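You operate a simulated robot arm through the tools that you are given. There is no shell and no other tool.

You run a simulated robot arm. Do the job below in one go: nothing can be reset, and whatever is moved stays where it is left.

Task
Shut the proofer down and open its drain valve and its door.
Fine: both dials and the switch to off.

Only the result counts: the job must be done as asked and must still hold three seconds after the hand-in. Knocking over, shifting, dropping, spilling or breaking anything else fails it.

Robot
A 7-joint arm with a two-finger parallel gripper, fixed in place. Base frame: the origin is on the floor under the middle of its stand, x ahead of it, y to its left, z up. Readings come in mm, rad, newtons and seconds.
It reaches about 1479 mm from its shoulder. Its first joint turns from -2.897 to 2.897 rad. Payload 4.4 kg.
The tool frame sits at the grasp point between the pads (the TCP): z along the fingers, y along the line on which they close. The tips reach 23 mm beyond it. Largest opening 94 mm; finger width 38, thickness 10; the body of the gripper, 54 by 96 mm, starts 39 mm behind the TCP.
Orientation is that of the tool frame in the base frame, as a unit quaternion [w, x, y, z]. With the fingers straight down and closing along the base's y, the tool's x points along the base's -x, its y along +y and its z along -z.

Tools
- The arm moves only by the tool arm_command. Its argument "increments" is text: rows parted by semicolons, each of 6 numbers parted by spaces: the shift along the base's x, y, z in mm, then the turn, a rotation vector about the base's x, y, z in rad. In form: x y z rx ry rz; .... A call has 1 to 20 rows; each row is the pose to reach, as a shift and turn from the pose commanded when the call began. "fingers" is the opening, from 0 (shut) to 1 (fully open), set as the call begins (left out, the last holds). Each row takes 0.2 s and may step no farther than 50 mm and 0.15 rad from the row before; otherwise, or with a gripper value out of range, the whole call is refused. Where a pose cannot be reached the arm comes as near as it can. A force on the tool above 50 N (or 10 N above the force at the start of the call, whichever is more), or a blocked arm, ends the call early, and 0.2 s more pass. Each finger travels about 72 mm/s and halts on what it meets, pressing with about 20 N; the grip force reading is that of the motor and also rises with nothing between the fingers. The clock runs only during rows and for 0.2 s after the last one: add rows that repeat a pose to give the fingers time. It gives the time, the measured TCP pose, the force on the tool (base axes), the opening and the grip force at its end, in the units of the frame above (readings bear some noise), with the torque about the TCP (base axes, N m) and any sound that the robot's microphone picked up, and new pictures: "pictures" is both (left out), scene, wrist or none.
- Cameras (640 x 400 px; columns grow to the right, rows downward): "scene" is fixed at [220.2, 648.7, 1771.5]; the picture's right is [-0.56, -0.83, 0.00], its down [-0.49, 0.34, -0.80] and it looks along [0.66, -0.45, -0.60] (base axes); focal length 214 px, centre (320, 200). "wrist" rides on the gripper at [86, 16, -75] in the tool frame; the picture's right is [-0.18, 0.98, 0.00], its down [-0.58, -0.11, -0.81] and it looks along [-0.79, -0.15, 0.59] (tool axes); focal length 243 px, centre (320, 200). There is no depth. A picture from a camera that has moved, and an enlarged one, comes with that camera's place and axes in the base frame and with its lens.
- zoom(camera, box): a new picture of the part [left, top, right, bottom] of that camera's present view, enlarged. The clock stands still meanwhile.
- close_job(): hands the job in; it is judged then, once.

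Places have to be worked out from the pictures, the camera data and where the tool is seen. Open the gripper and draw the arm clear of the work before you hand the job in, unless the task says otherwise.

The tools are called after "Emit:" as a command line: name --argument value ..., lists and objects as JSON in quotes. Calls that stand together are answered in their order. arm_command: Moves the arm, as the interface text tells. Its arguments: {"type":"object","properties":{"increments":{"type":"string"},"fingers":{"type":"number"},"pictures":{"type":"string","enum":["both","scene","wrist","none"]}},"required":["increments"]} The other tools are called the same way: zoom (camera, box) takes an enlarged picture of a part of a camera's view; close_job () hands the job in.

At the start:

```text
t: 0.0
eef_pos: [766.7, -53.7, 1508.2]
tool_rot: [0.0, 0.0, 1.0, 0.001]
force: [-0.3, -0.3, -0.3]
moment: [0.02, 0.01, 0.04]
opening: 94.0
gripper_force: 0.1
```

scene: 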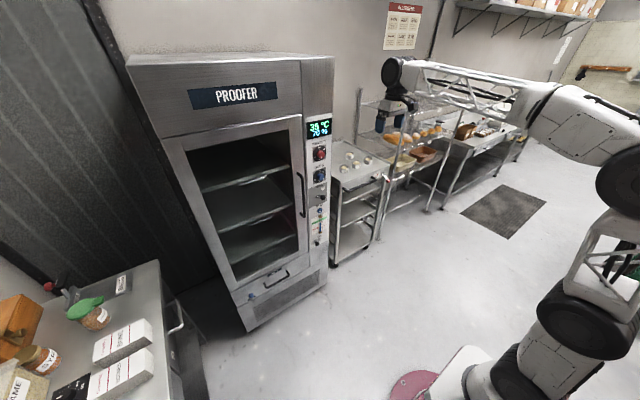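
wrist: 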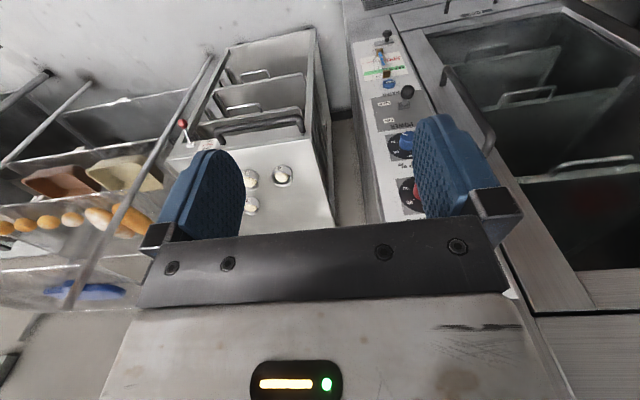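

I begin by enlarging the views of the proofer's control panel to identify the dials, switch, valve and door handle.

Emit:
zoom --camera "scene" --box '[280, 100, 360, 180]'

Emit:
zoom --camera "scene" --box '[280, 170, 360, 250]'

Emit:
zoom --camera "scene" --box '[210, 240, 350, 340]'

Emit:
zoom --camera "wrist" --box '[340, 20, 500, 220]'

```text
5.00 times, centred on (320, 140) of scene
camera zoom: at [220.2, 648.7, 1771.5], right [-0.56, -0.83, 0.0], down [-0.49, 0.34, -0.8], along [0.66, -0.45, -0.6], focal length 1072 px, centre (320, 500)
```

zoom: 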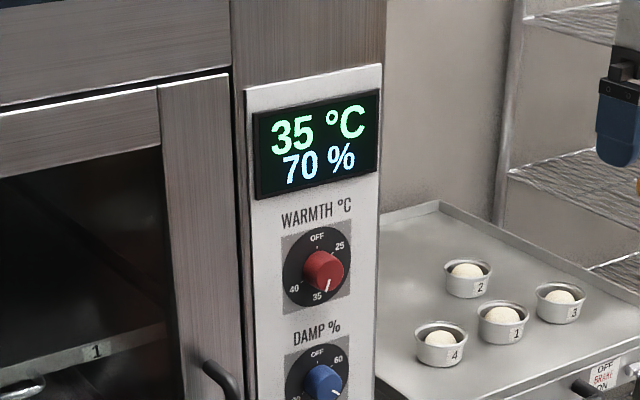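

```text
5.00 times, centred on (320, 210) of scene
camera zoom: at [220.2, 648.7, 1771.5], right [-0.56, -0.83, 0.0], down [-0.49, 0.34, -0.8], along [0.66, -0.45, -0.6], focal length 1072 px, centre (320, 150)
```

zoom: 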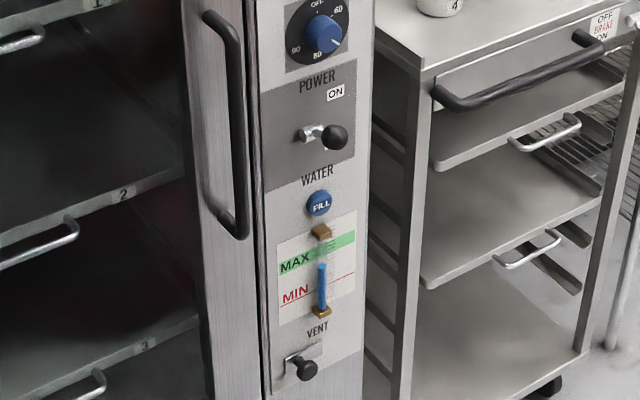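

```text
4.00 times, centred on (280, 290) of scene
camera zoom: at [220.2, 648.7, 1771.5], right [-0.56, -0.83, 0.0], down [-0.49, 0.34, -0.8], along [0.66, -0.45, -0.6], focal length 858 px, centre (480, -160)
```

zoom: 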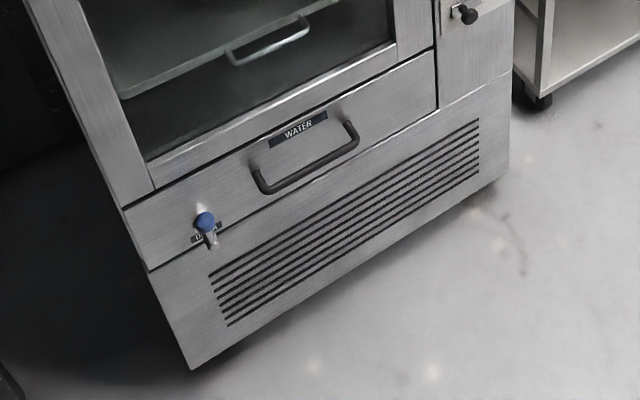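

```text
2.00 times, centred on (420, 120) of wrist
camera zoom: at [680.1, -35.1, 1581.7], right [0.18, 0.98, 0.0], down [0.58, -0.11, 0.81], along [0.79, -0.15, -0.59], focal length 485 px, centre (120, 360)
```

zoom: 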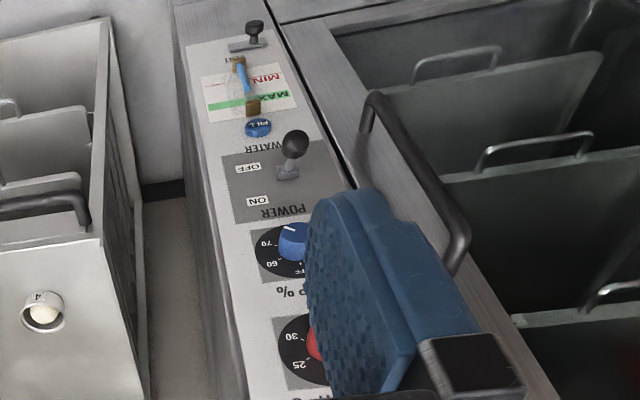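

The newest pictures show the proofer's front facing -x, with a control column at about y≈95. From the two views I judge the red dial at about (1030,95,1326), the blue dial at (1030,95,1200), the power lever at (999,99,1078), the door handle at (1005,220,1000–1276) and the drain valve at (1030,602,531). I tip the tool forward in free space first.

Emit:
arm_command --increments "-10 5 -10 0 -0.14 0; -20 10 -20 0 -0.28 0; -30 20 -30 0 -0.42 0; -40 30 -45 0 -0.56 0; -50 40 -60 0 -0.70 0; -60 50 -75 0 -0.84 0; -70 60 -90 0 -0.98 0; -80 70 -105 0 -1.12 0; -90 80 -120 0 -1.26 0; -100 90 -135 0 -1.40 0; -110 100 -150 0 -1.5 0; -110 100 -150 0 -1.5708 0; -110 100 -150 0 -1.5708 0" --fingers 1

```text
t: 3.0
eef_pos: [737.4, 54.1, 1206.6]
tool_rot: [0.62, -0.008, 0.785, -0.008]
force: [-0.3, 0.0, -0.1]
moment: [0.01, 0.05, 0.01]
opening: 94.1
gripper_force: 0.1
stopped in row 13: the arm was blocked; the commanded pose is now the measured one
camera wrist: at [644.0, 70.3, 1138.9], right [0.04, 0.99, 0.16], down [-0.65, -0.09, 0.76], along [0.76, -0.13, 0.64], focal length 243 px, centre (320, 200)
```

scene: 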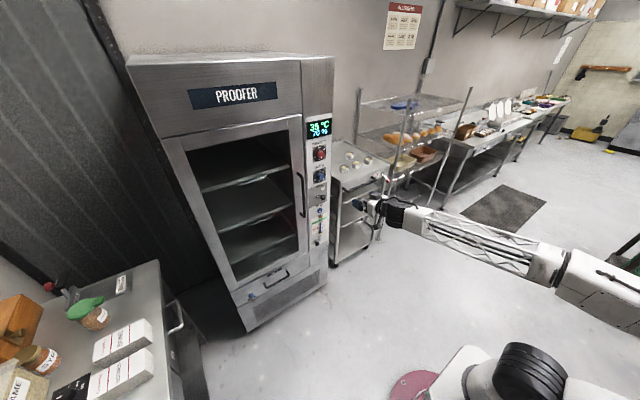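
wrist: 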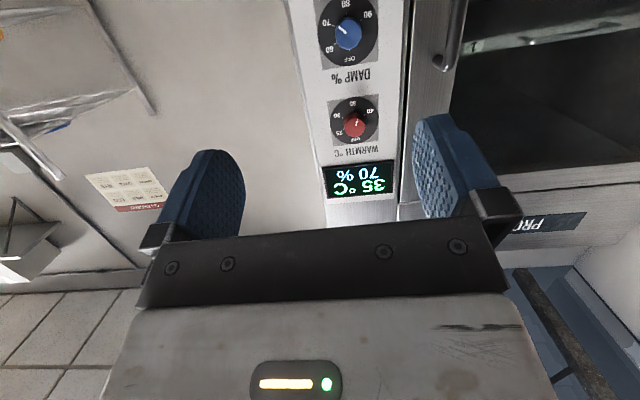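

The arm came short of the full tilt (about 77° instead of 90°) and sank lower, but the wrist camera now has a clear view of both dials. I zoom in on them and on the arm.

Emit:
zoom --camera "wrist" --box '[300, 0, 410, 70]'

Emit:
zoom --camera "wrist" --box '[300, 80, 410, 150]'

Emit:
zoom --camera "scene" --box '[340, 170, 640, 400]'

```text
5.71 times, centred on (355, 35) of wrist
camera zoom: at [644.0, 70.3, 1138.9], right [0.04, 0.99, 0.16], down [-0.65, -0.09, 0.76], along [0.76, -0.13, 0.64], focal length 1386 px, centre (120, 1143)
```

zoom: 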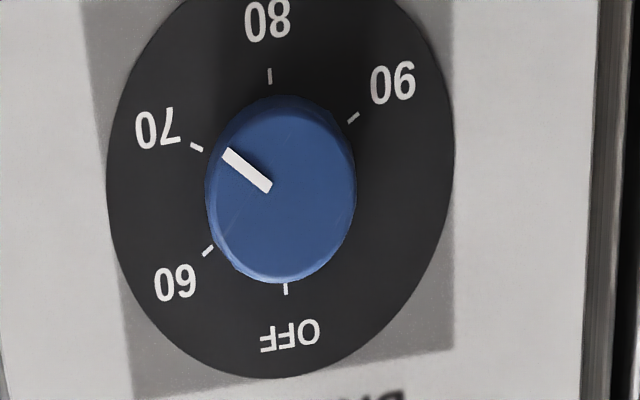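

```text
5.71 times, centred on (355, 115) of wrist
camera zoom: at [644.0, 70.3, 1138.9], right [0.04, 0.99, 0.16], down [-0.65, -0.09, 0.76], along [0.76, -0.13, 0.64], focal length 1386 px, centre (120, 686)
```

zoom: 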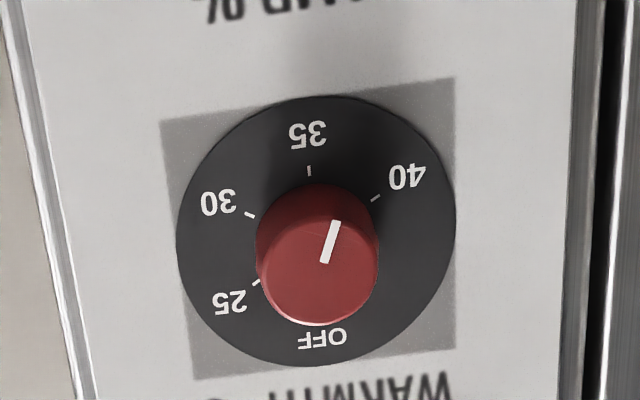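

```text
1.74 times, centred on (490, 285) of scene
camera zoom: at [220.2, 648.7, 1771.5], right [-0.56, -0.83, 0.0], down [-0.49, 0.34, -0.8], along [0.66, -0.45, -0.6], focal length 373 px, centre (24, 52)
```

zoom: 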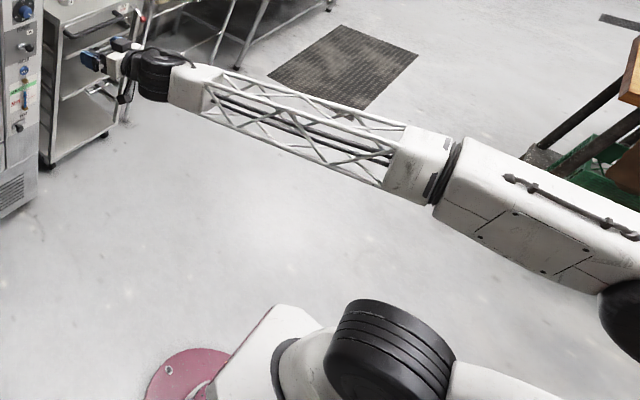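

Both dials read clearly: red at about 35 (≈185° from OFF) and blue at 70 (≈120°). I refine the red knob face to ≈(1042,87,1318) and the blue to ≈(1048,86,1184). Next I move forward in free air and try to finish the tilt to horizontal.

Emit:
arm_command --increments "20 0 10 0 -0.04 0; 40 0 20 0 -0.08 0; 60 0 30 0 -0.12 0; 80 0 40 0 -0.16 0; 100 0 50 0 -0.20 0; 110 0 60 0 -0.234 0; 110 0 60 0 -0.234 0"

```text
t: 4.6
eef_pos: [847.6, 54.5, 1266.9]
tool_rot: [0.708, -0.005, 0.707, -0.009]
force: [0.3, -0.3, 0.8]
moment: [0.03, 0.0, -0.01]
opening: 94.0
gripper_force: 0.0
camera wrist: at [772.0, 70.7, 1179.8], right [0.0, 0.99, 0.16], down [-0.81, -0.09, 0.58], along [0.59, -0.13, 0.8], focal length 243 px, centre (320, 200)
```

scene: 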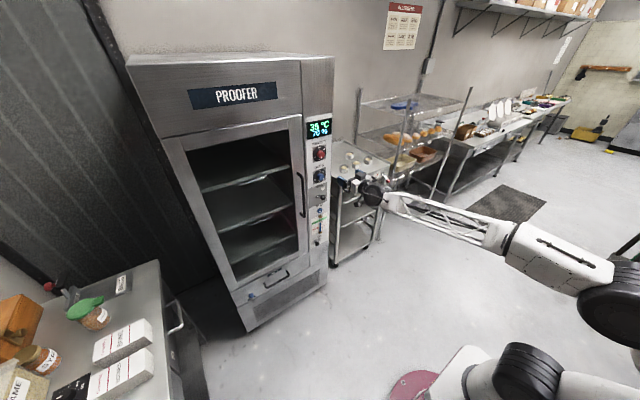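
wrist: 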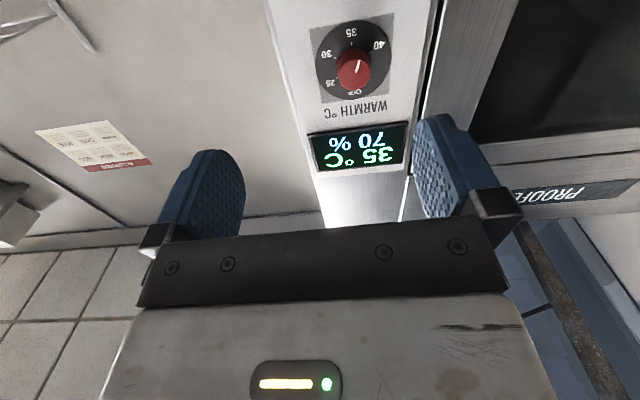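

The tool is now level and forward. I zoom on the red dial from here to refine its place before grasping.

Emit:
zoom --camera "wrist" --box '[290, 10, 420, 110]'

Emit:
zoom --camera "scene" --box '[290, 130, 350, 190]'

```text
4.00 times, centred on (355, 60) of wrist
camera zoom: at [772.0, 70.7, 1179.8], right [0.0, 0.99, 0.16], down [-0.81, -0.09, 0.58], along [0.59, -0.13, 0.8], focal length 970 px, centre (180, 760)
```

zoom: 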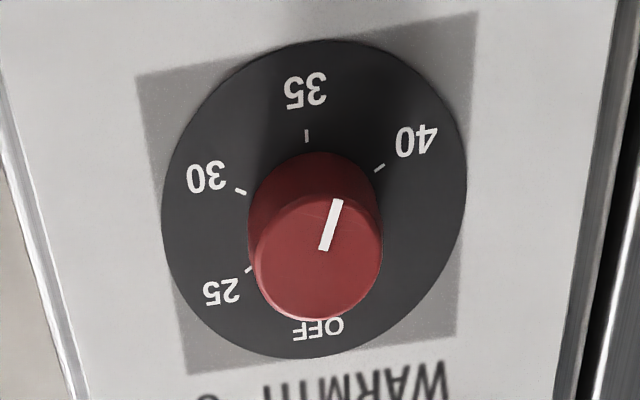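

```text
6.67 times, centred on (320, 160) of scene
camera zoom: at [220.2, 648.7, 1771.5], right [-0.56, -0.83, 0.0], down [-0.49, 0.34, -0.8], along [0.66, -0.45, -0.6], focal length 1430 px, centre (320, 467)
```

zoom: 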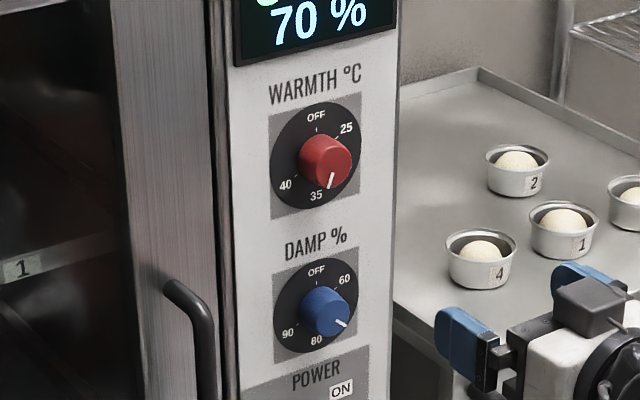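

Refined: red knob face at ≈(1042,86,1319) with the dial plate at x≈1075. I line up in free air in front of it and pre-roll +1.5 rad about x, so the long counter-clockwise turn to OFF has room.

Emit:
arm_command --increments "5 5 10 0.15 0 0; 10 10 20 0.30 0 0; 15 15 30 0.45 0 0; 20 20 40 0.60 0 0; 25 25 50 0.75 0 0; 30 32 52 0.90 0 0; 30 32 52 1.05 0 0; 30 32 52 1.20 0 0; 30 32 52 1.35 0 0; 30 32 52 1.50 0 0; 30 32 52 1.59 0 0; 30 32 52 1.59 0 0"

```text
t: 7.2
eef_pos: [882.5, 83.7, 1354.4]
tool_rot: [0.487, 0.509, 0.516, 0.487]
force: [0.0, 0.0, -0.9]
moment: [-0.01, -0.01, -0.01]
opening: 94.2
gripper_force: 0.0
out of reach, approached as far as the arm can: row 7, 8, 9, 10, 11, 12
camera wrist: at [808.0, 171.8, 1373.3], right [0.05, -0.18, 0.98], down [-0.81, -0.59, -0.06], along [0.59, -0.79, -0.17], focal length 243 px, centre (320, 200)
```

scene: 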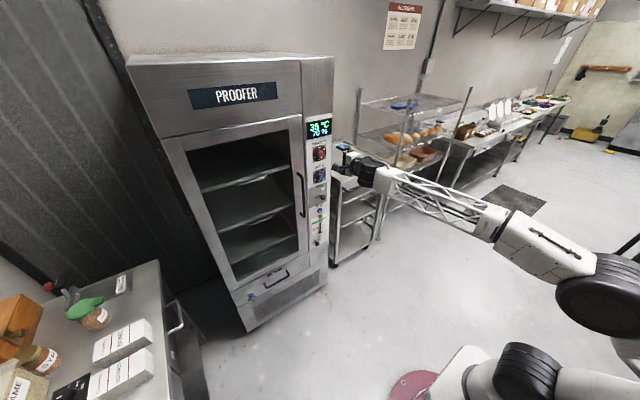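
wrist: 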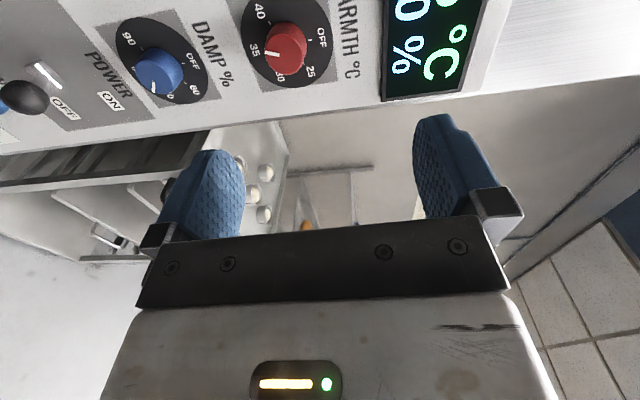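

The roll was reached but the arm drifted 35 mm up near its limit, so I'll use less pre-roll. This view shows the power lever from the side, so I zoom on it before moving.

Emit:
zoom --camera "wrist" --box '[0, 40, 140, 130]'

Emit:
zoom --camera "wrist" --box '[90, 0, 350, 110]'

```text
4.44 times, centred on (70, 85) of wrist
camera zoom: at [808.0, 171.8, 1373.3], right [0.05, -0.18, 0.98], down [-0.81, -0.59, -0.06], along [0.59, -0.79, -0.17], focal length 1078 px, centre (1431, 711)
```

zoom: 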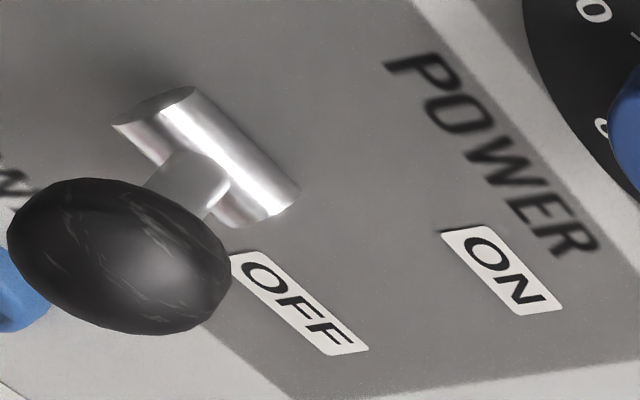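

```text
2.46 times, centred on (220, 55) of wrist
camera zoom: at [808.0, 171.8, 1373.3], right [0.05, -0.18, 0.98], down [-0.81, -0.59, -0.06], along [0.59, -0.79, -0.17], focal length 597 px, centre (566, 557)
```

zoom: 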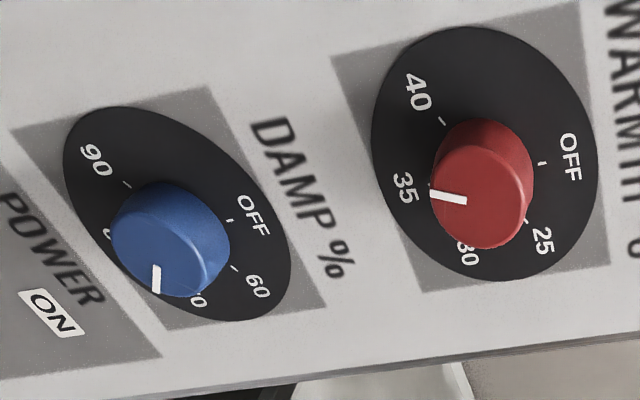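

The lever's pivot is at about z≈1040 with its ball up at ≈(1000,100,1078), which is ON, and OFF is downward. I unroll by half to get back into a comfortable range and check the pose.

Emit:
arm_command --increments "0 0 0 -0.15 0 0; 0 0 0 -0.30 0 0; 0 0 0 -0.45 0 0; 0 0 0 -0.60 0 0; 0 0 0 -0.75 0 0; 0 0 0 -0.80 0 0; 0 0 0 -0.80 0 0" --pictures "none"

```text
t: 8.8
eef_pos: [883.2, 83.7, 1354.3]
tool_rot: [0.655, 0.267, 0.656, 0.263]
force: [0.2, 0.5, 1.2]
moment: [0.0, -0.01, 0.02]
opening: 94.0
gripper_force: 0.1
out of reach, approached as far as the arm can: row 1, 2
```

The tool now points along +x with a roll of +0.77 rad at (883,84,1354). I line up at (960,86,1319) and test in free air how far it can roll negative.

Emit:
arm_command --increments "20 1 -10 0 0 0; 40 2 -20 0 0 0; 60 2 -30 0 0 0; 77 2 -35 0 0 0; 77 2 -35 -0.15 0 0; 77 2 -35 -0.30 0 0; 77 2 -35 -0.45 0 0; 77 2 -35 -0.60 0 0; 77 2 -35 -0.75 0 0; 77 2 -35 -0.90 0 0; 77 2 -35 -1.05 0 0; 77 2 -35 -1.20 0 0; 77 2 -35 -1.35 0 0; 77 2 -35 -1.50 0 0; 77 2 -35 -1.65 0 0; 77 2 -35 -1.80 0 0; 77 2 -35 -1.95 0 0; 77 2 -35 -2.10 0 0; 77 2 -35 -2.25 0 0; 77 2 -35 -2.40 0 0"

```text
t: 13.0
eef_pos: [960.0, 84.4, 1318.2]
tool_rot: [-0.486, 0.514, -0.482, 0.517]
force: [-0.1, -0.4, 0.3]
moment: [0.0, 0.03, 0.0]
opening: 94.0
gripper_force: 0.1
camera wrist: at [885.3, -1.2, 1306.0], right [0.0, 0.12, -0.99], down [-0.81, 0.59, 0.07], along [0.59, 0.8, 0.1], focal length 243 px, centre (320, 200)
```

scene: 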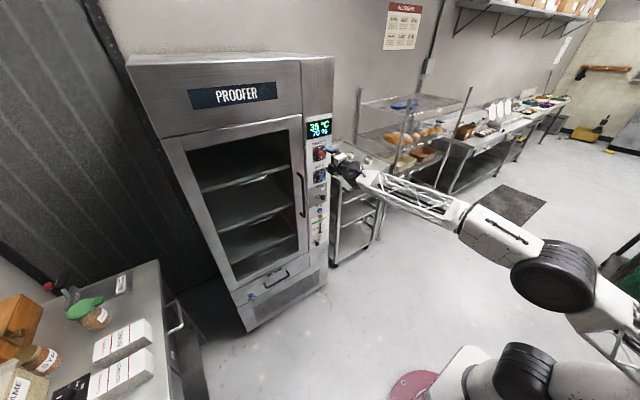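
wrist: 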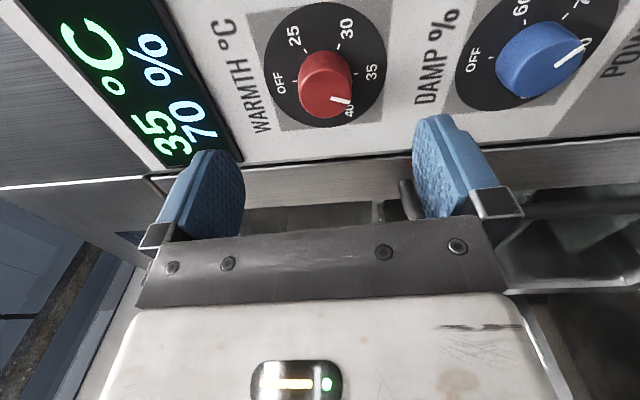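

At x=960 the arm holds position well at roll −1.63. I test another −0.75 rad to see if a single long turn is possible.

Emit:
arm_command --increments "0 0 0 -0.15 0 0; 0 0 0 -0.30 0 0; 0 0 0 -0.45 0 0; 0 0 0 -0.60 0 0; 0 0 0 -0.75 0 0; 0 0 0 -0.85 0 0; 0 0 0 -0.85 0 0"

Emit:
zoom --camera "wrist" --box '[0, 0, 640, 400]'

```text
t: 14.6
eef_pos: [960.3, 85.0, 1319.5]
tool_rot: [-0.231, 0.669, -0.227, 0.669]
force: [0.1, -0.4, 0.2]
moment: [0.02, 0.02, 0.01]
opening: 94.1
gripper_force: 0.1
camera wrist: at [885.5, 20.1, 1375.8], right [0.0, -0.66, -0.75], down [-0.81, 0.44, -0.39], along [0.59, 0.61, -0.53], focal length 243 px, centre (320, 200)
```

scene: 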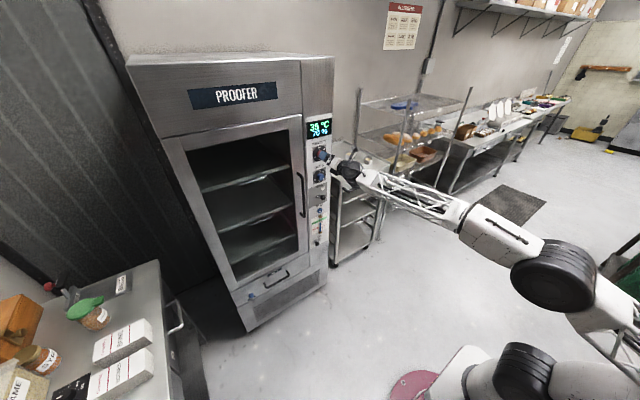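
wrist: 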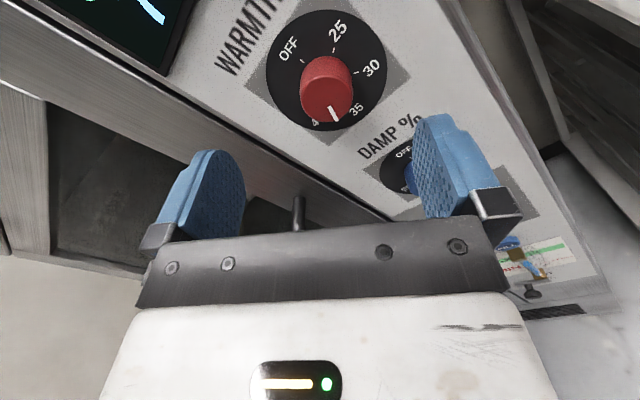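

```text
1.00 times, centred on (320, 200) of wrist (not enlarged: the box is as wide or as high as the picture)
camera zoom: at [885.5, 20.1, 1375.8], right [0.0, -0.66, -0.75], down [-0.81, 0.44, -0.39], along [0.59, 0.61, -0.53], focal length 243 px, centre (320, 200)
```

zoom: 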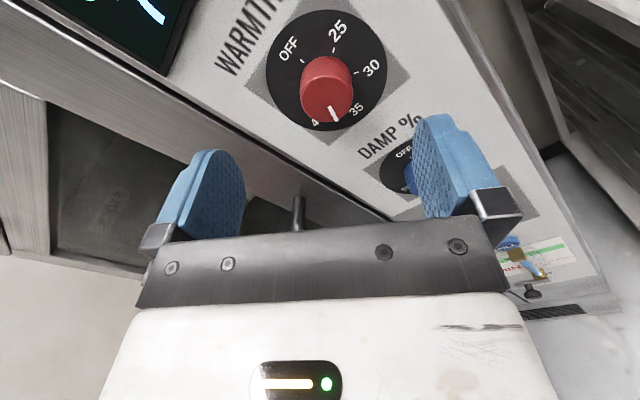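

Roll −2.48 is also fine, so I have about 3.3 rad of travel. I put the red pointer at ≈197° and the blue at ≈131° clockwise from OFF, with the dial centre at (87,1321). I roll back to the positive end in free air.

Emit:
arm_command --increments "0 0 0 0.15 0 0; 0 0 0 0.30 0 0; 0 0 0 0.45 0 0; 0 0 0 0.60 0 0; 0 0 0 0.75 0 0; 0 0 0 0.90 0 0; 0 0 0 1.05 0 0; 0 0 0 1.20 0 0; 0 0 0 1.35 0 0; 0 0 0 1.50 0 0; 0 0 0 1.65 0 0; 0 0 0 1.80 0 0; 0 0 0 1.95 0 0; 0 0 0 2.10 0 0; 0 0 0 2.25 0 0; 0 0 0 2.40 0 0; 0 0 0 2.55 0 0; 0 0 0 2.70 0 0; 0 0 0 2.85 0 0; 0 2 1.5 3.0 0 0" --pictures "none"

Emit:
arm_command --increments "0 0 0 0.15 0 0; 0 0 0 0.30 0 0; 0 0 0 0.45 0 0; 0 0 0 0.55 0 0; 0 0 0 0.55 0 0"

```text
t: 18.8
eef_pos: [960.1, 87.0, 1319.7]
tool_rot: [0.683, 0.184, 0.683, 0.18]
force: [-0.5, 0.1, 0.2]
moment: [0.01, 0.02, -0.03]
opening: 93.9
gripper_force: 0.1
```

```text
t: 20.0
eef_pos: [962.1, 92.4, 1316.7]
tool_rot: [0.585, 0.364, 0.632, 0.355]
force: [0.5, -0.2, 0.5]
moment: [0.02, 0.04, 0.02]
opening: 93.9
gripper_force: 0.0
out of reach, approached as far as the arm can: row 4, 5
camera wrist: at [884.0, 176.7, 1292.7], right [0.05, 0.31, 0.95], down [-0.78, -0.58, 0.24], along [0.62, -0.75, 0.21], focal length 243 px, centre (320, 200)
```

scene: 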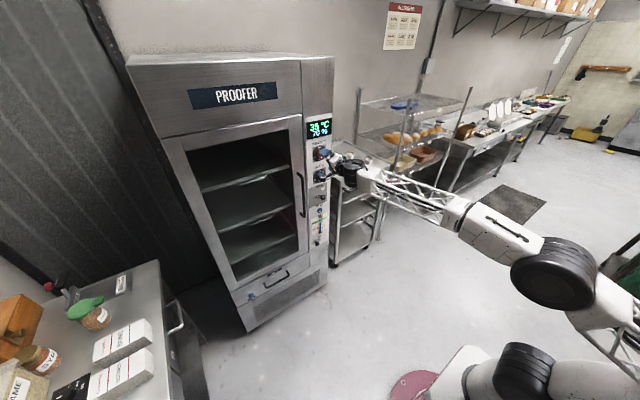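
wrist: 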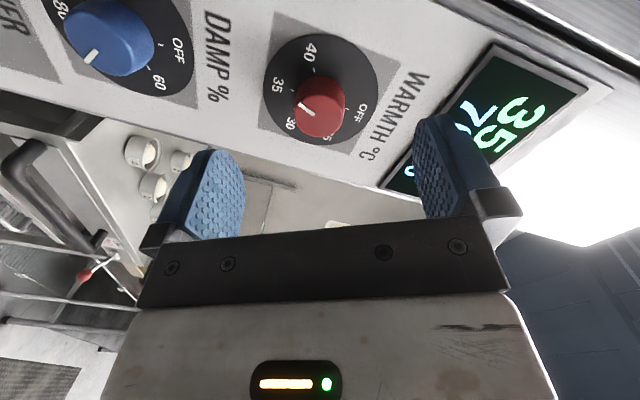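

The roll limit here is about +0.97, so I back off to ~0.85 and remove the slight tilt, keeping the TCP centred on the dial axis at (87,1321).

Emit:
arm_command --increments "0 -3 2 -0.10 -0.032 -0.012; -2 -5.4 4 -0.21 -0.064 -0.023; -2 -5.4 4 -0.21 -0.064 -0.023" --pictures "none"

```text
t: 20.8
eef_pos: [962.1, 88.5, 1339.1]
tool_rot: [0.662, 0.298, 0.624, 0.29]
force: [0.4, 0.8, 0.2]
moment: [-0.01, -0.01, 0.0]
opening: 93.8
gripper_force: 0.0
out of reach, approached as far as the arm can: row 1, 2, 3
```

Still near the limit, so I drop the roll to about 0.6 and correct tilt and height.

Emit:
arm_command --increments "0 0 -6 -0.08 0.014 0.011; -1 -1 -12 -0.16 0.028 0.022; -2 -1.5 -18 -0.25 0.044 0.033; -2 -1.5 -18 -0.25 0.044 0.033" --pictures "none"

```text
t: 21.8
eef_pos: [960.6, 87.5, 1319.7]
tool_rot: [0.678, 0.204, 0.671, 0.22]
force: [0.1, -0.6, -0.8]
moment: [-0.02, -0.01, 0.02]
opening: 93.9
gripper_force: 0.1
out of reach, approached as far as the arm can: row 1
```

Position is good at (960.6,87.5,1319.7) with roll 0.61. I fix the residual tilt and advance so the tips straddle the red knob, with TCP x≈1042 and tips ≈1065, short of the plate at 1075.

Emit:
arm_command --increments "15 -0.5 1.3 0 0.016 -0.018; 35 -0.5 1.3 0 0.016 -0.018; 50 -0.5 1.3 0 0.016 -0.018; 65 -0.5 1.3 0 0.016 -0.018; 80 -0.5 1.3 0 0.016 -0.018; 80 -0.5 1.3 0 0.016 -0.018"

```text
t: 23.0
eef_pos: [1030.4, 87.3, 1322.4]
tool_rot: [0.675, 0.21, 0.674, 0.214]
force: [-112.0, -3.3, -9.5]
moment: [-0.25, 3.52, -4.73]
opening: 94.0
gripper_force: 0.0
stopped in row 5: the force on the tool passed its limit at 176 N (the readings are from after the stop); the commanded pose is now the measured one
camera wrist: at [956.7, 151.6, 1259.0], right [0.0, 0.7, 0.71], down [-0.81, -0.42, 0.41], along [0.59, -0.57, 0.57], focal length 243 px, centre (320, 200)
```

scene: 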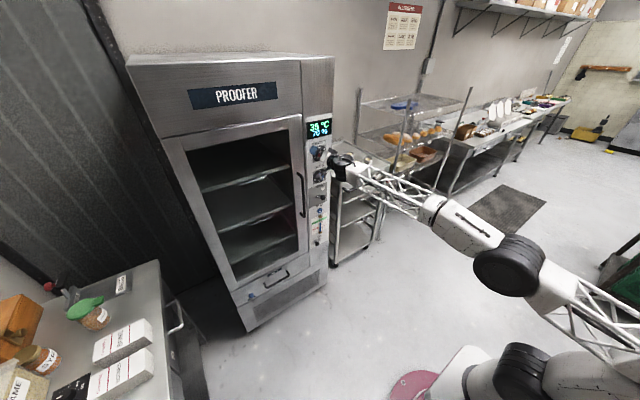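
wrist: 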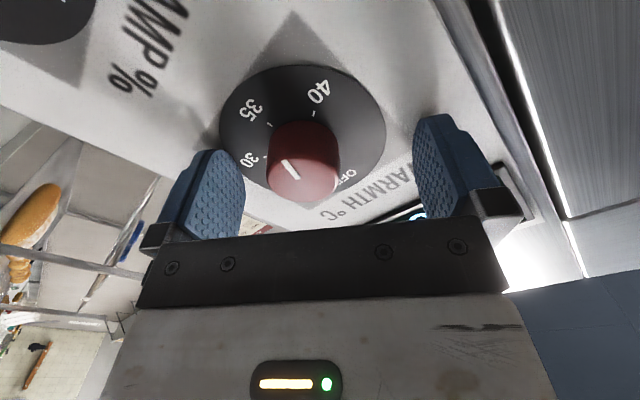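

The lower-right fingertip touched the panel at tip x≈1053, so the panel is about 20 mm closer than the scene camera suggested. Combining only the wrist views puts the red knob face at ≈(1030,84.5,1313). I back off and re-centre in the plane.

Emit:
arm_command --increments "-8 0 0 0 0 0; -10 -2 -5 0 0 0; -10 -2.8 -9.4 0 0 0; -10 -2.8 -9.4 0 0 0"

```text
t: 24.0
eef_pos: [1024.4, 83.7, 1311.4]
tool_rot: [0.674, 0.21, 0.675, 0.213]
force: [0.1, 1.3, 1.7]
moment: [-0.01, 0.04, 0.01]
opening: 94.1
gripper_force: 0.1
camera wrist: at [949.0, 148.0, 1248.5], right [0.0, 0.7, 0.71], down [-0.8, -0.43, 0.41], along [0.59, -0.57, 0.57], focal length 243 px, centre (320, 200)
```

scene: 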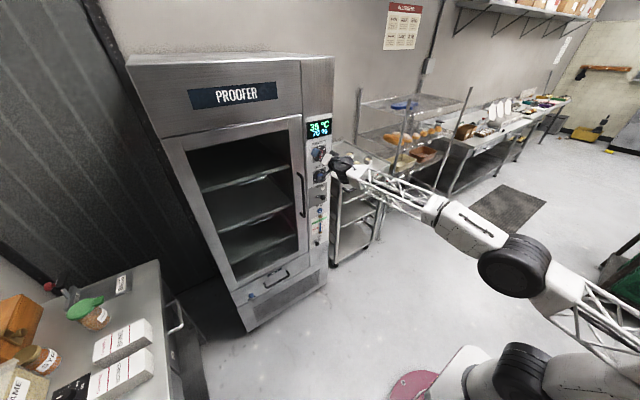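
wrist: 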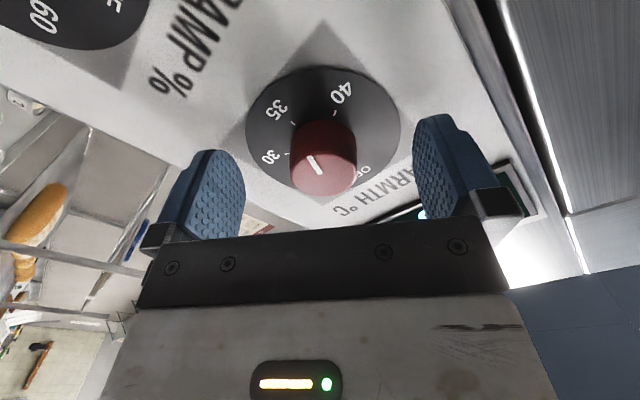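

The knob is now centred between the pads (face at pixel ≈(319,172), TCP at ≈(320,181)). I close the fingers on it in place.

Emit:
arm_command --increments "0 0 0 0 0 0; 0 0 0 0 0 0; 0 0 0 0 0 0; 0 0 0 0 0 0; 0 0 0 0 0 0" --fingers 0

```text
t: 25.2
eef_pos: [1023.6, 85.5, 1311.5]
tool_rot: [0.674, 0.21, 0.675, 0.214]
force: [8.8, 18.1, 7.3]
moment: [-0.07, -0.01, 0.55]
opening: 33.9
gripper_force: 45.1
camera wrist: at [948.8, 148.9, 1249.0], right [0.0, 0.7, 0.71], down [-0.8, -0.43, 0.41], along [0.59, -0.57, 0.57], focal length 243 px, centre (320, 200)
```

scene: 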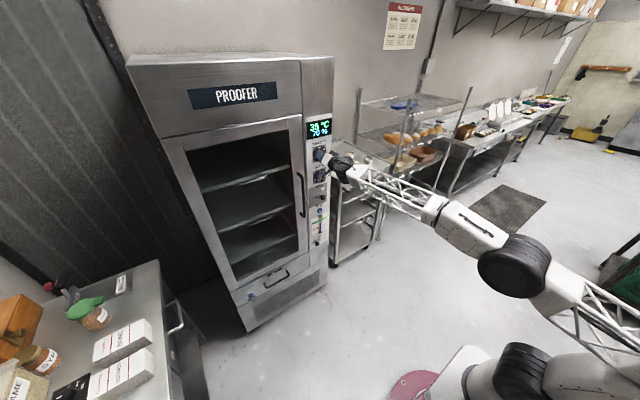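
wrist: 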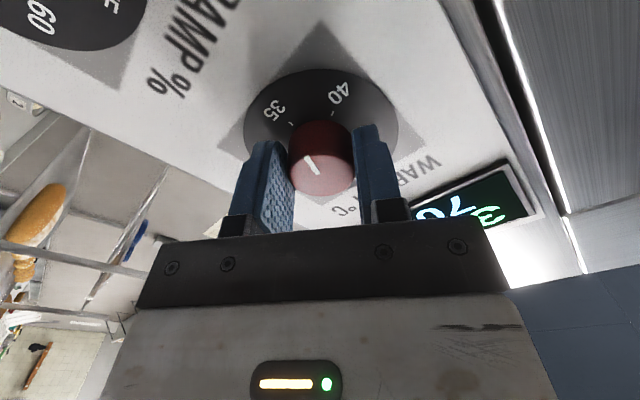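

The knob is held at 33.9 mm. The side force suggests its axis is 1–2 mm further toward +y/+z, so I ease that way and begin turning counter-clockwise (negative rx), checking the forces.

Emit:
arm_command --increments "-0.5 1 0.5 0 0 0; -0.5 1.5 0.7 -0.10 0 0; -0.5 1.5 0.7 -0.20 0 0; -0.5 1.5 0.7 -0.30 0 0; -0.5 1.5 0.7 -0.40 0 0; -0.5 1.5 0.7 -0.50 0 0; -0.5 1.5 0.7 -0.60 0 0" --pictures "wrist"

```text
t: 26.6
eef_pos: [1024.2, 83.3, 1311.4]
tool_rot: [0.706, 0.042, 0.706, 0.042]
force: [18.2, -11.3, 1.1]
moment: [0.07, -0.5, -0.43]
opening: 34.1
gripper_force: 44.7
stopped in row 7: the force on the tool passed its limit at 52 N (the readings are from after the stop); the commanded pose is now the measured one
camera wrist: at [948.8, 111.3, 1226.3], right [0.0, 0.95, 0.3], down [-0.81, -0.18, 0.57], along [0.59, -0.24, 0.77], focal length 243 px, centre (320, 200)
```

wrist: 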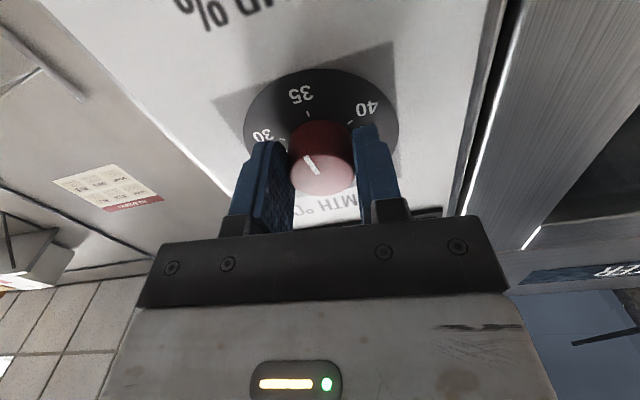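

The knob turned with the gripper by about 0.5 rad. The force came from a small axis offset, and combining both grips puts the axis near (82.5,1316). I shift onto it and continue turning.

Emit:
arm_command --increments "1 -0.6 1 0 0 0; 1.2 -0.8 2 -0.08 0 0; 1.2 -0.8 2.5 -0.18 0 0; 1.2 -0.8 2.5 -0.28 0 0; 1.2 -0.8 2.5 -0.38 0 0; 1.2 -0.8 2.5 -0.48 0 0; 1.2 -0.8 2.5 -0.58 0 0; 1.2 -0.8 2.5 -0.68 0 0" --pictures "wrist"

```text
t: 28.4
eef_pos: [1023.8, 82.0, 1314.8]
tool_rot: [0.679, -0.196, 0.68, -0.197]
force: [8.9, -38.3, -16.2]
moment: [0.04, 0.5, -0.81]
opening: 34.0
gripper_force: 44.5
camera wrist: at [949.6, 51.8, 1231.3], right [0.0, 0.93, -0.37], down [-0.81, 0.22, 0.55], along [0.59, 0.3, 0.75], focal length 243 px, centre (320, 200)
```

wrist: 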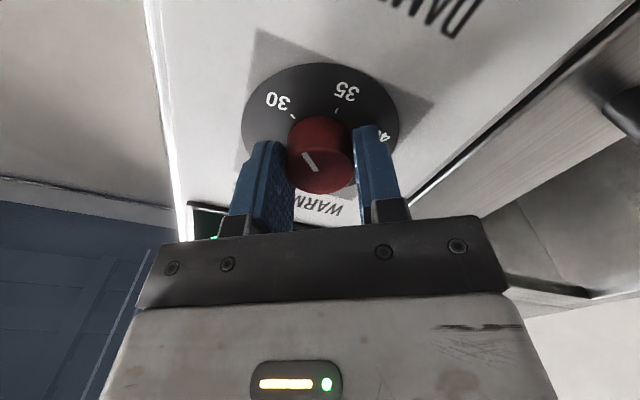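

The knob follows well (total ≈1.17 rad), with some sideways force showing the axis is slightly toward −y/−z. I follow that and keep turning.

Emit:
arm_command --increments "0 -2 -1 0 0 0; 0 -2.5 -1.2 -0.05 0 0; 0 -2.5 -1.2 -0.15 0 0; 0 -2.5 -1.2 -0.25 0 0; 0 -2.5 -1.2 -0.35 0 0; 0 -2.5 -1.2 -0.45 0 0; 0 -2.5 -1.2 -0.55 0 0" --pictures "wrist"

```text
t: 30.0
eef_pos: [1024.2, 83.1, 1314.6]
tool_rot: [0.6, -0.374, 0.6, -0.374]
force: [2.3, 23.3, 9.0]
moment: [-0.03, -0.27, 0.84]
opening: 34.1
gripper_force: 44.6
camera wrist: at [949.5, 13.3, 1260.7], right [0.0, 0.6, -0.8], down [-0.81, 0.47, 0.35], along [0.59, 0.65, 0.48], focal length 243 px, centre (320, 200)
```

wrist: 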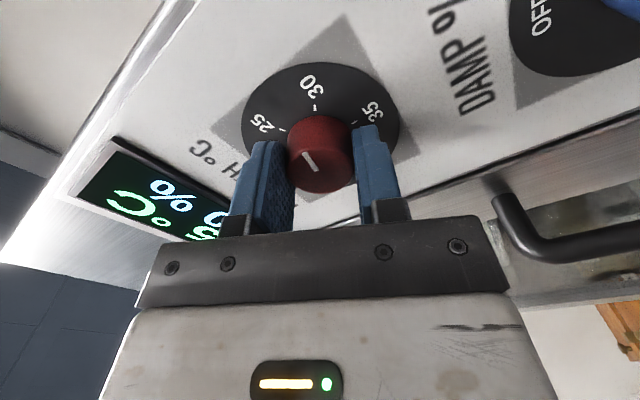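

Roll is now −1.11 and the pointer sits between 25 and 30. I move the centre +1.4/+0.6 mm to relieve the force and keep turning.

Emit:
arm_command --increments "0 1.4 0.6 0 0 0; 0 1.4 0.6 -0.10 0 0; 0 1.4 0.6 -0.20 0 0; 0 1.4 0.6 -0.30 0 0; 0 1.4 0.6 -0.40 0 0; 0 1.4 0.6 -0.50 0 0; 0 1.4 0.6 -0.60 0 0; 0 1.4 0.6 -0.70 0 0" --pictures "wrist"

```text
t: 31.8
eef_pos: [1023.4, 82.0, 1314.5]
tool_rot: [-0.436, 0.556, -0.436, 0.557]
force: [-24.4, 7.6, 23.3]
moment: [0.0, -0.73, -0.52]
opening: 34.0
gripper_force: 44.8
camera wrist: at [949.1, -4.1, 1318.8], right [0.0, -0.06, -1.0], down [-0.81, 0.59, -0.03], along [0.59, 0.8, -0.04], focal length 243 px, centre (320, 200)
```

wrist: 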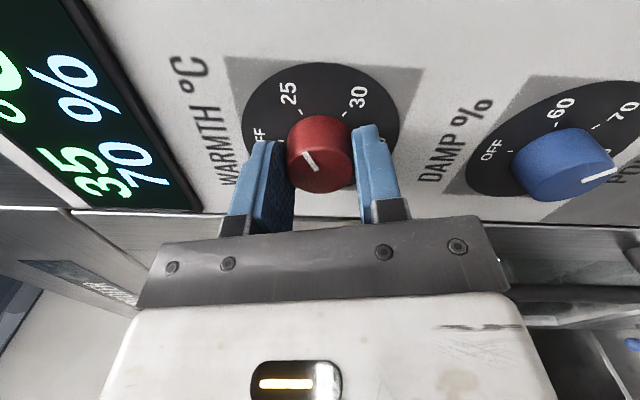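

Roll −1.81, about 2.4 rad turned so far, with the pointer approaching OFF. I relieve x and z slightly and continue.

Emit:
arm_command --increments "-1 0.4 1.2 0 0 0; -1.5 0.5 1.5 -0.10 0 0; -1.5 0.5 1.5 -0.20 0 0; -1.5 0.5 1.5 -0.30 0 0; -1.5 0.5 1.5 -0.40 0 0; -1.5 0.5 1.5 -0.50 0 0; -1.5 0.5 1.5 -0.60 0 0; -1.5 0.5 1.5 -0.68 0 0" --pictures "wrist"

```text
t: 33.6
eef_pos: [1024.1, 82.7, 1315.2]
tool_rot: [-0.225, 0.67, -0.226, 0.671]
force: [-7.9, -3.3, 19.9]
moment: [0.03, -0.93, -0.54]
opening: 34.1
gripper_force: 44.5
camera wrist: at [948.4, 19.1, 1373.3], right [0.0, -0.67, -0.74], down [-0.81, 0.44, -0.4], along [0.59, 0.6, -0.54], focal length 243 px, centre (320, 200)
```

wrist: 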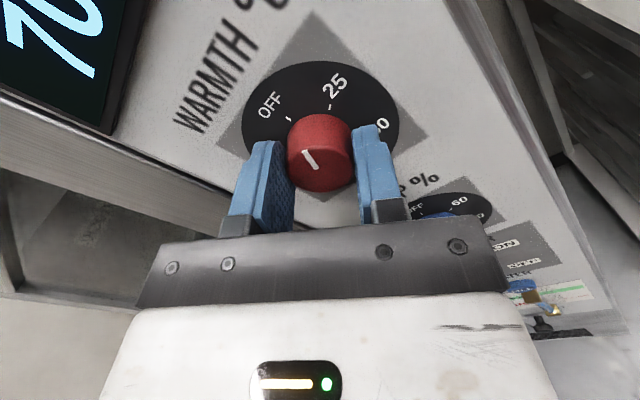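

The pointer is close to OFF now. I zoom in to measure the remaining angle.

Emit:
zoom --camera "wrist" --box '[240, 60, 400, 200]'

```text
2.86 times, centred on (320, 130) of wrist
camera zoom: at [948.4, 19.1, 1373.3], right [0.0, -0.67, -0.74], down [-0.81, 0.44, -0.4], along [0.59, 0.6, -0.54], focal length 693 px, centre (320, 400)
```

zoom: 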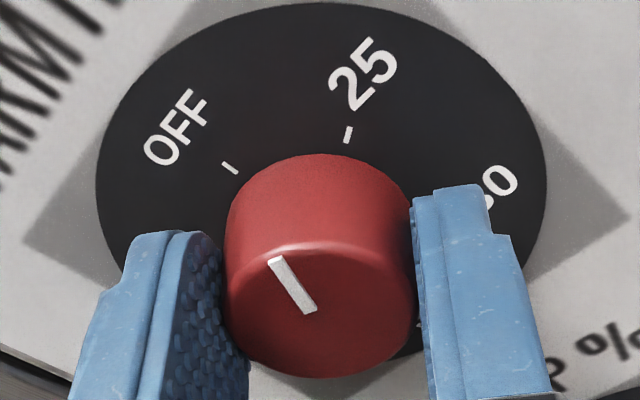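

The pointer is ~18° clockwise from OFF. I turn a further −0.32 rad, if the wrist allows it.

Emit:
arm_command --increments "-0.3 0 1 0 0 0; -0.3 0 1.2 -0.10 0 0; -0.3 0 1.2 -0.20 0 0; -0.3 0 1.2 -0.30 0 0; -0.3 0 1.2 -0.32 0 0; -0.3 0 1.2 -0.32 0 0" --pictures "wrist"

Emit:
zoom --camera "wrist" --box '[240, 60, 400, 200]'

```text
t: 35.0
eef_pos: [1024.1, 82.4, 1314.6]
tool_rot: [-0.117, 0.698, -0.115, 0.697]
force: [15.8, 4.6, 3.2]
moment: [-0.03, -0.11, 0.1]
opening: 34.0
gripper_force: 45.4
camera wrist: at [948.5, 41.1, 1391.0], right [0.0, -0.87, -0.49], down [-0.81, 0.29, -0.51], along [0.59, 0.4, -0.7], focal length 243 px, centre (320, 200)
```

wrist: 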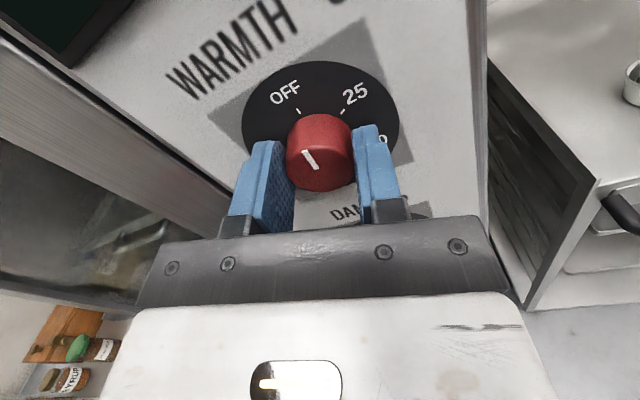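

```text
2.86 times, centred on (320, 130) of wrist
camera zoom: at [948.5, 41.1, 1391.0], right [0.0, -0.87, -0.49], down [-0.81, 0.29, -0.51], along [0.59, 0.4, -0.7], focal length 693 px, centre (320, 400)
```

zoom: 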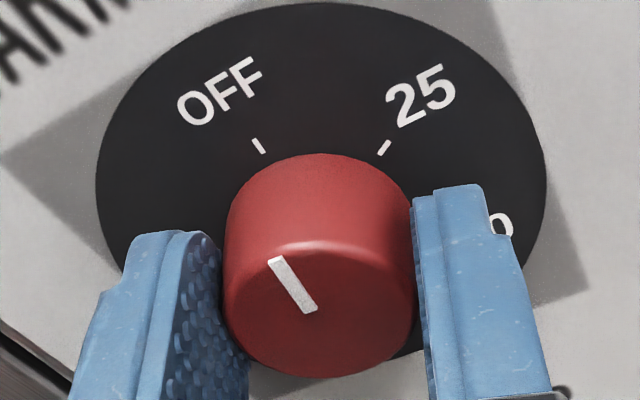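

By ray geometry the pointer now stands at 0° (OFF). I open the fingers and back straight away.

Emit:
arm_command --increments "0 0 0 0 0 0; 0 0 0 0 0 0; 0 0 0 0 0 0; 0 0 0 0 0 0; 0 0 0 0 0 0; -20 0 0 0 0 0; -45 0 0 0 0 0; -70 0 0 0 0 0; -70 0 0 0 0 0" --fingers 1

Emit:
zoom --camera "wrist" --box '[240, 40, 460, 180]'

Emit:
zoom --camera "scene" --box '[290, 100, 350, 160]'

```text
t: 37.0
eef_pos: [952.8, 81.2, 1316.6]
tool_rot: [-0.115, 0.697, -0.116, 0.698]
force: [-0.7, 0.8, 0.0]
moment: [0.0, 0.0, -0.02]
opening: 93.9
gripper_force: 0.0
camera wrist: at [877.5, 40.0, 1391.4], right [0.0, -0.87, -0.49], down [-0.81, 0.29, -0.52], along [0.59, 0.4, -0.7], focal length 243 px, centre (320, 200)
```

scene: 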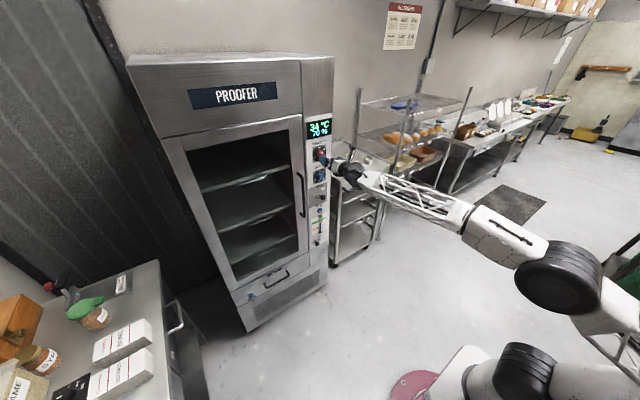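
wrist: 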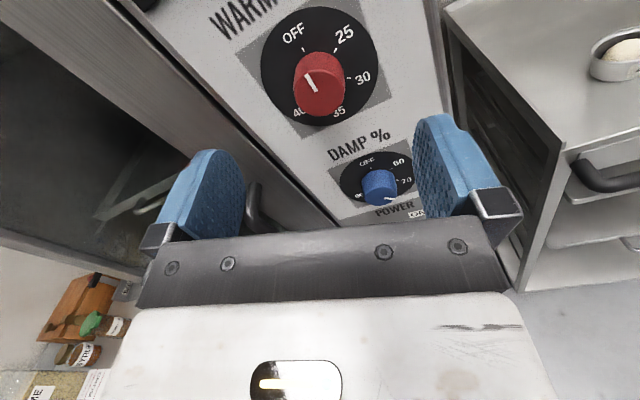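

```text
2.86 times, centred on (350, 110) of wrist
camera zoom: at [877.5, 40.0, 1391.4], right [0.0, -0.87, -0.49], down [-0.81, 0.29, -0.52], along [0.59, 0.4, -0.7], focal length 693 px, centre (234, 457)
```

zoom: 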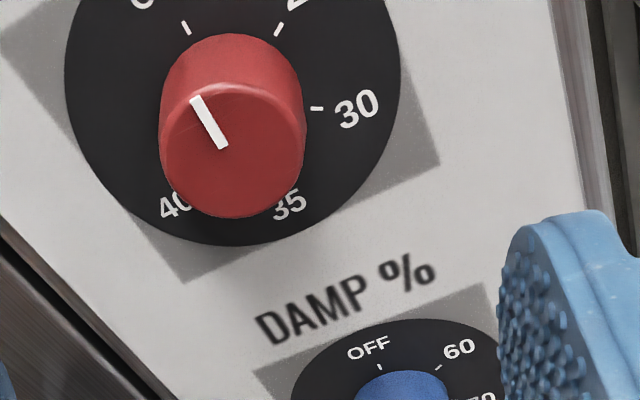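

```text
6.67 times, centred on (320, 130) of scene
camera zoom: at [220.2, 648.7, 1771.5], right [-0.56, -0.83, 0.0], down [-0.49, 0.34, -0.8], along [0.66, -0.45, -0.6], focal length 1430 px, centre (320, 667)
```

zoom: 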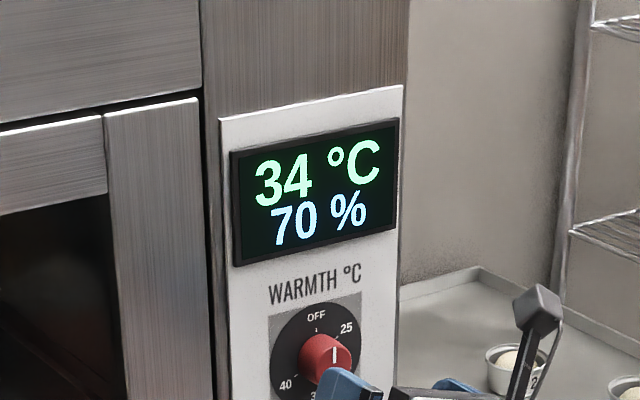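

The red dial is at OFF (pointer within ~2°), and the display already shows 34 °C. Next is the blue dial, which I judge to be at ≈(1030,82.5,1187). I stay back at x≈950, move down and unroll to −0.5.

Emit:
arm_command --increments "-10 0 -8 0.15 0 0; -10 0 -16 0.30 0 0; -10 0 -24 0.45 0 0; -10 0 -32 0.60 0 0; -10 0 -40 0.75 0 0; -10 0 -48 0.90 0 0; -10 0 -56 1.05 0 0; -10 0 -64 1.20 0 0; -10 0 -72 1.35 0 0; -10 0 -80 1.50 0 0; -10 0 -88 1.65 0 0; -10 0 -96 1.80 0 0; -10 1 -104 1.95 0 0; -10 1 -112 2.10 0 0; -10 1 -120 2.25 0 0; -10 1.3 -129 2.31 0 0; -10 1.3 -129 2.31 0 0"

Emit:
zoom --camera "wrist" --box '[240, 0, 460, 140]'

```text
t: 40.6
eef_pos: [943.2, 82.7, 1186.9]
tool_rot: [0.685, -0.175, 0.686, -0.175]
force: [0.5, -0.2, -0.1]
moment: [0.01, -0.01, 0.02]
opening: 93.8
gripper_force: 0.1
camera wrist: at [867.8, 57.7, 1102.5], right [0.0, 0.95, -0.31], down [-0.81, 0.18, 0.56], along [0.59, 0.25, 0.77], focal length 243 px, centre (320, 200)
```

scene: 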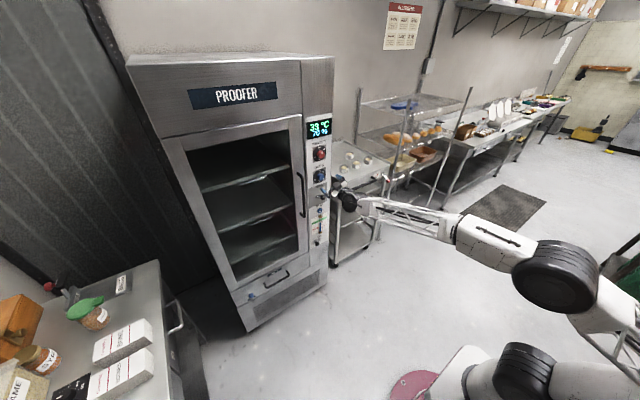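
wrist: 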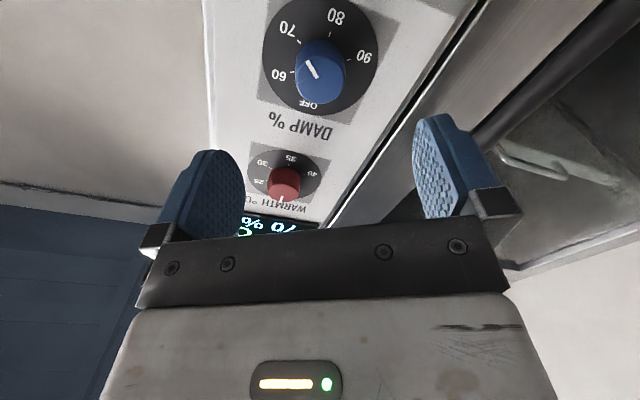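

```text
2.86 times, centred on (350, 70) of wrist
camera zoom: at [867.8, 57.7, 1102.5], right [0.0, 0.95, -0.31], down [-0.81, 0.18, 0.56], along [0.59, 0.25, 0.77], focal length 693 px, centre (234, 571)
```

zoom: 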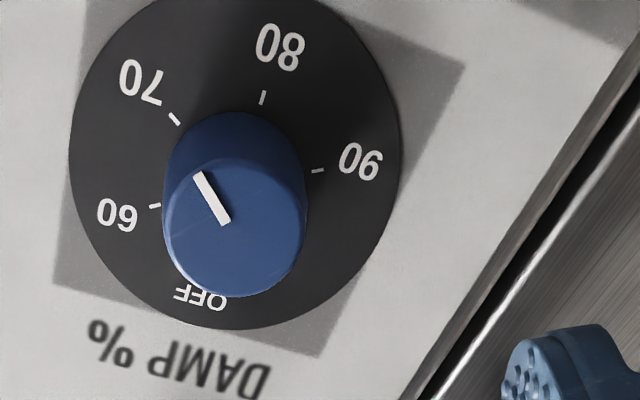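

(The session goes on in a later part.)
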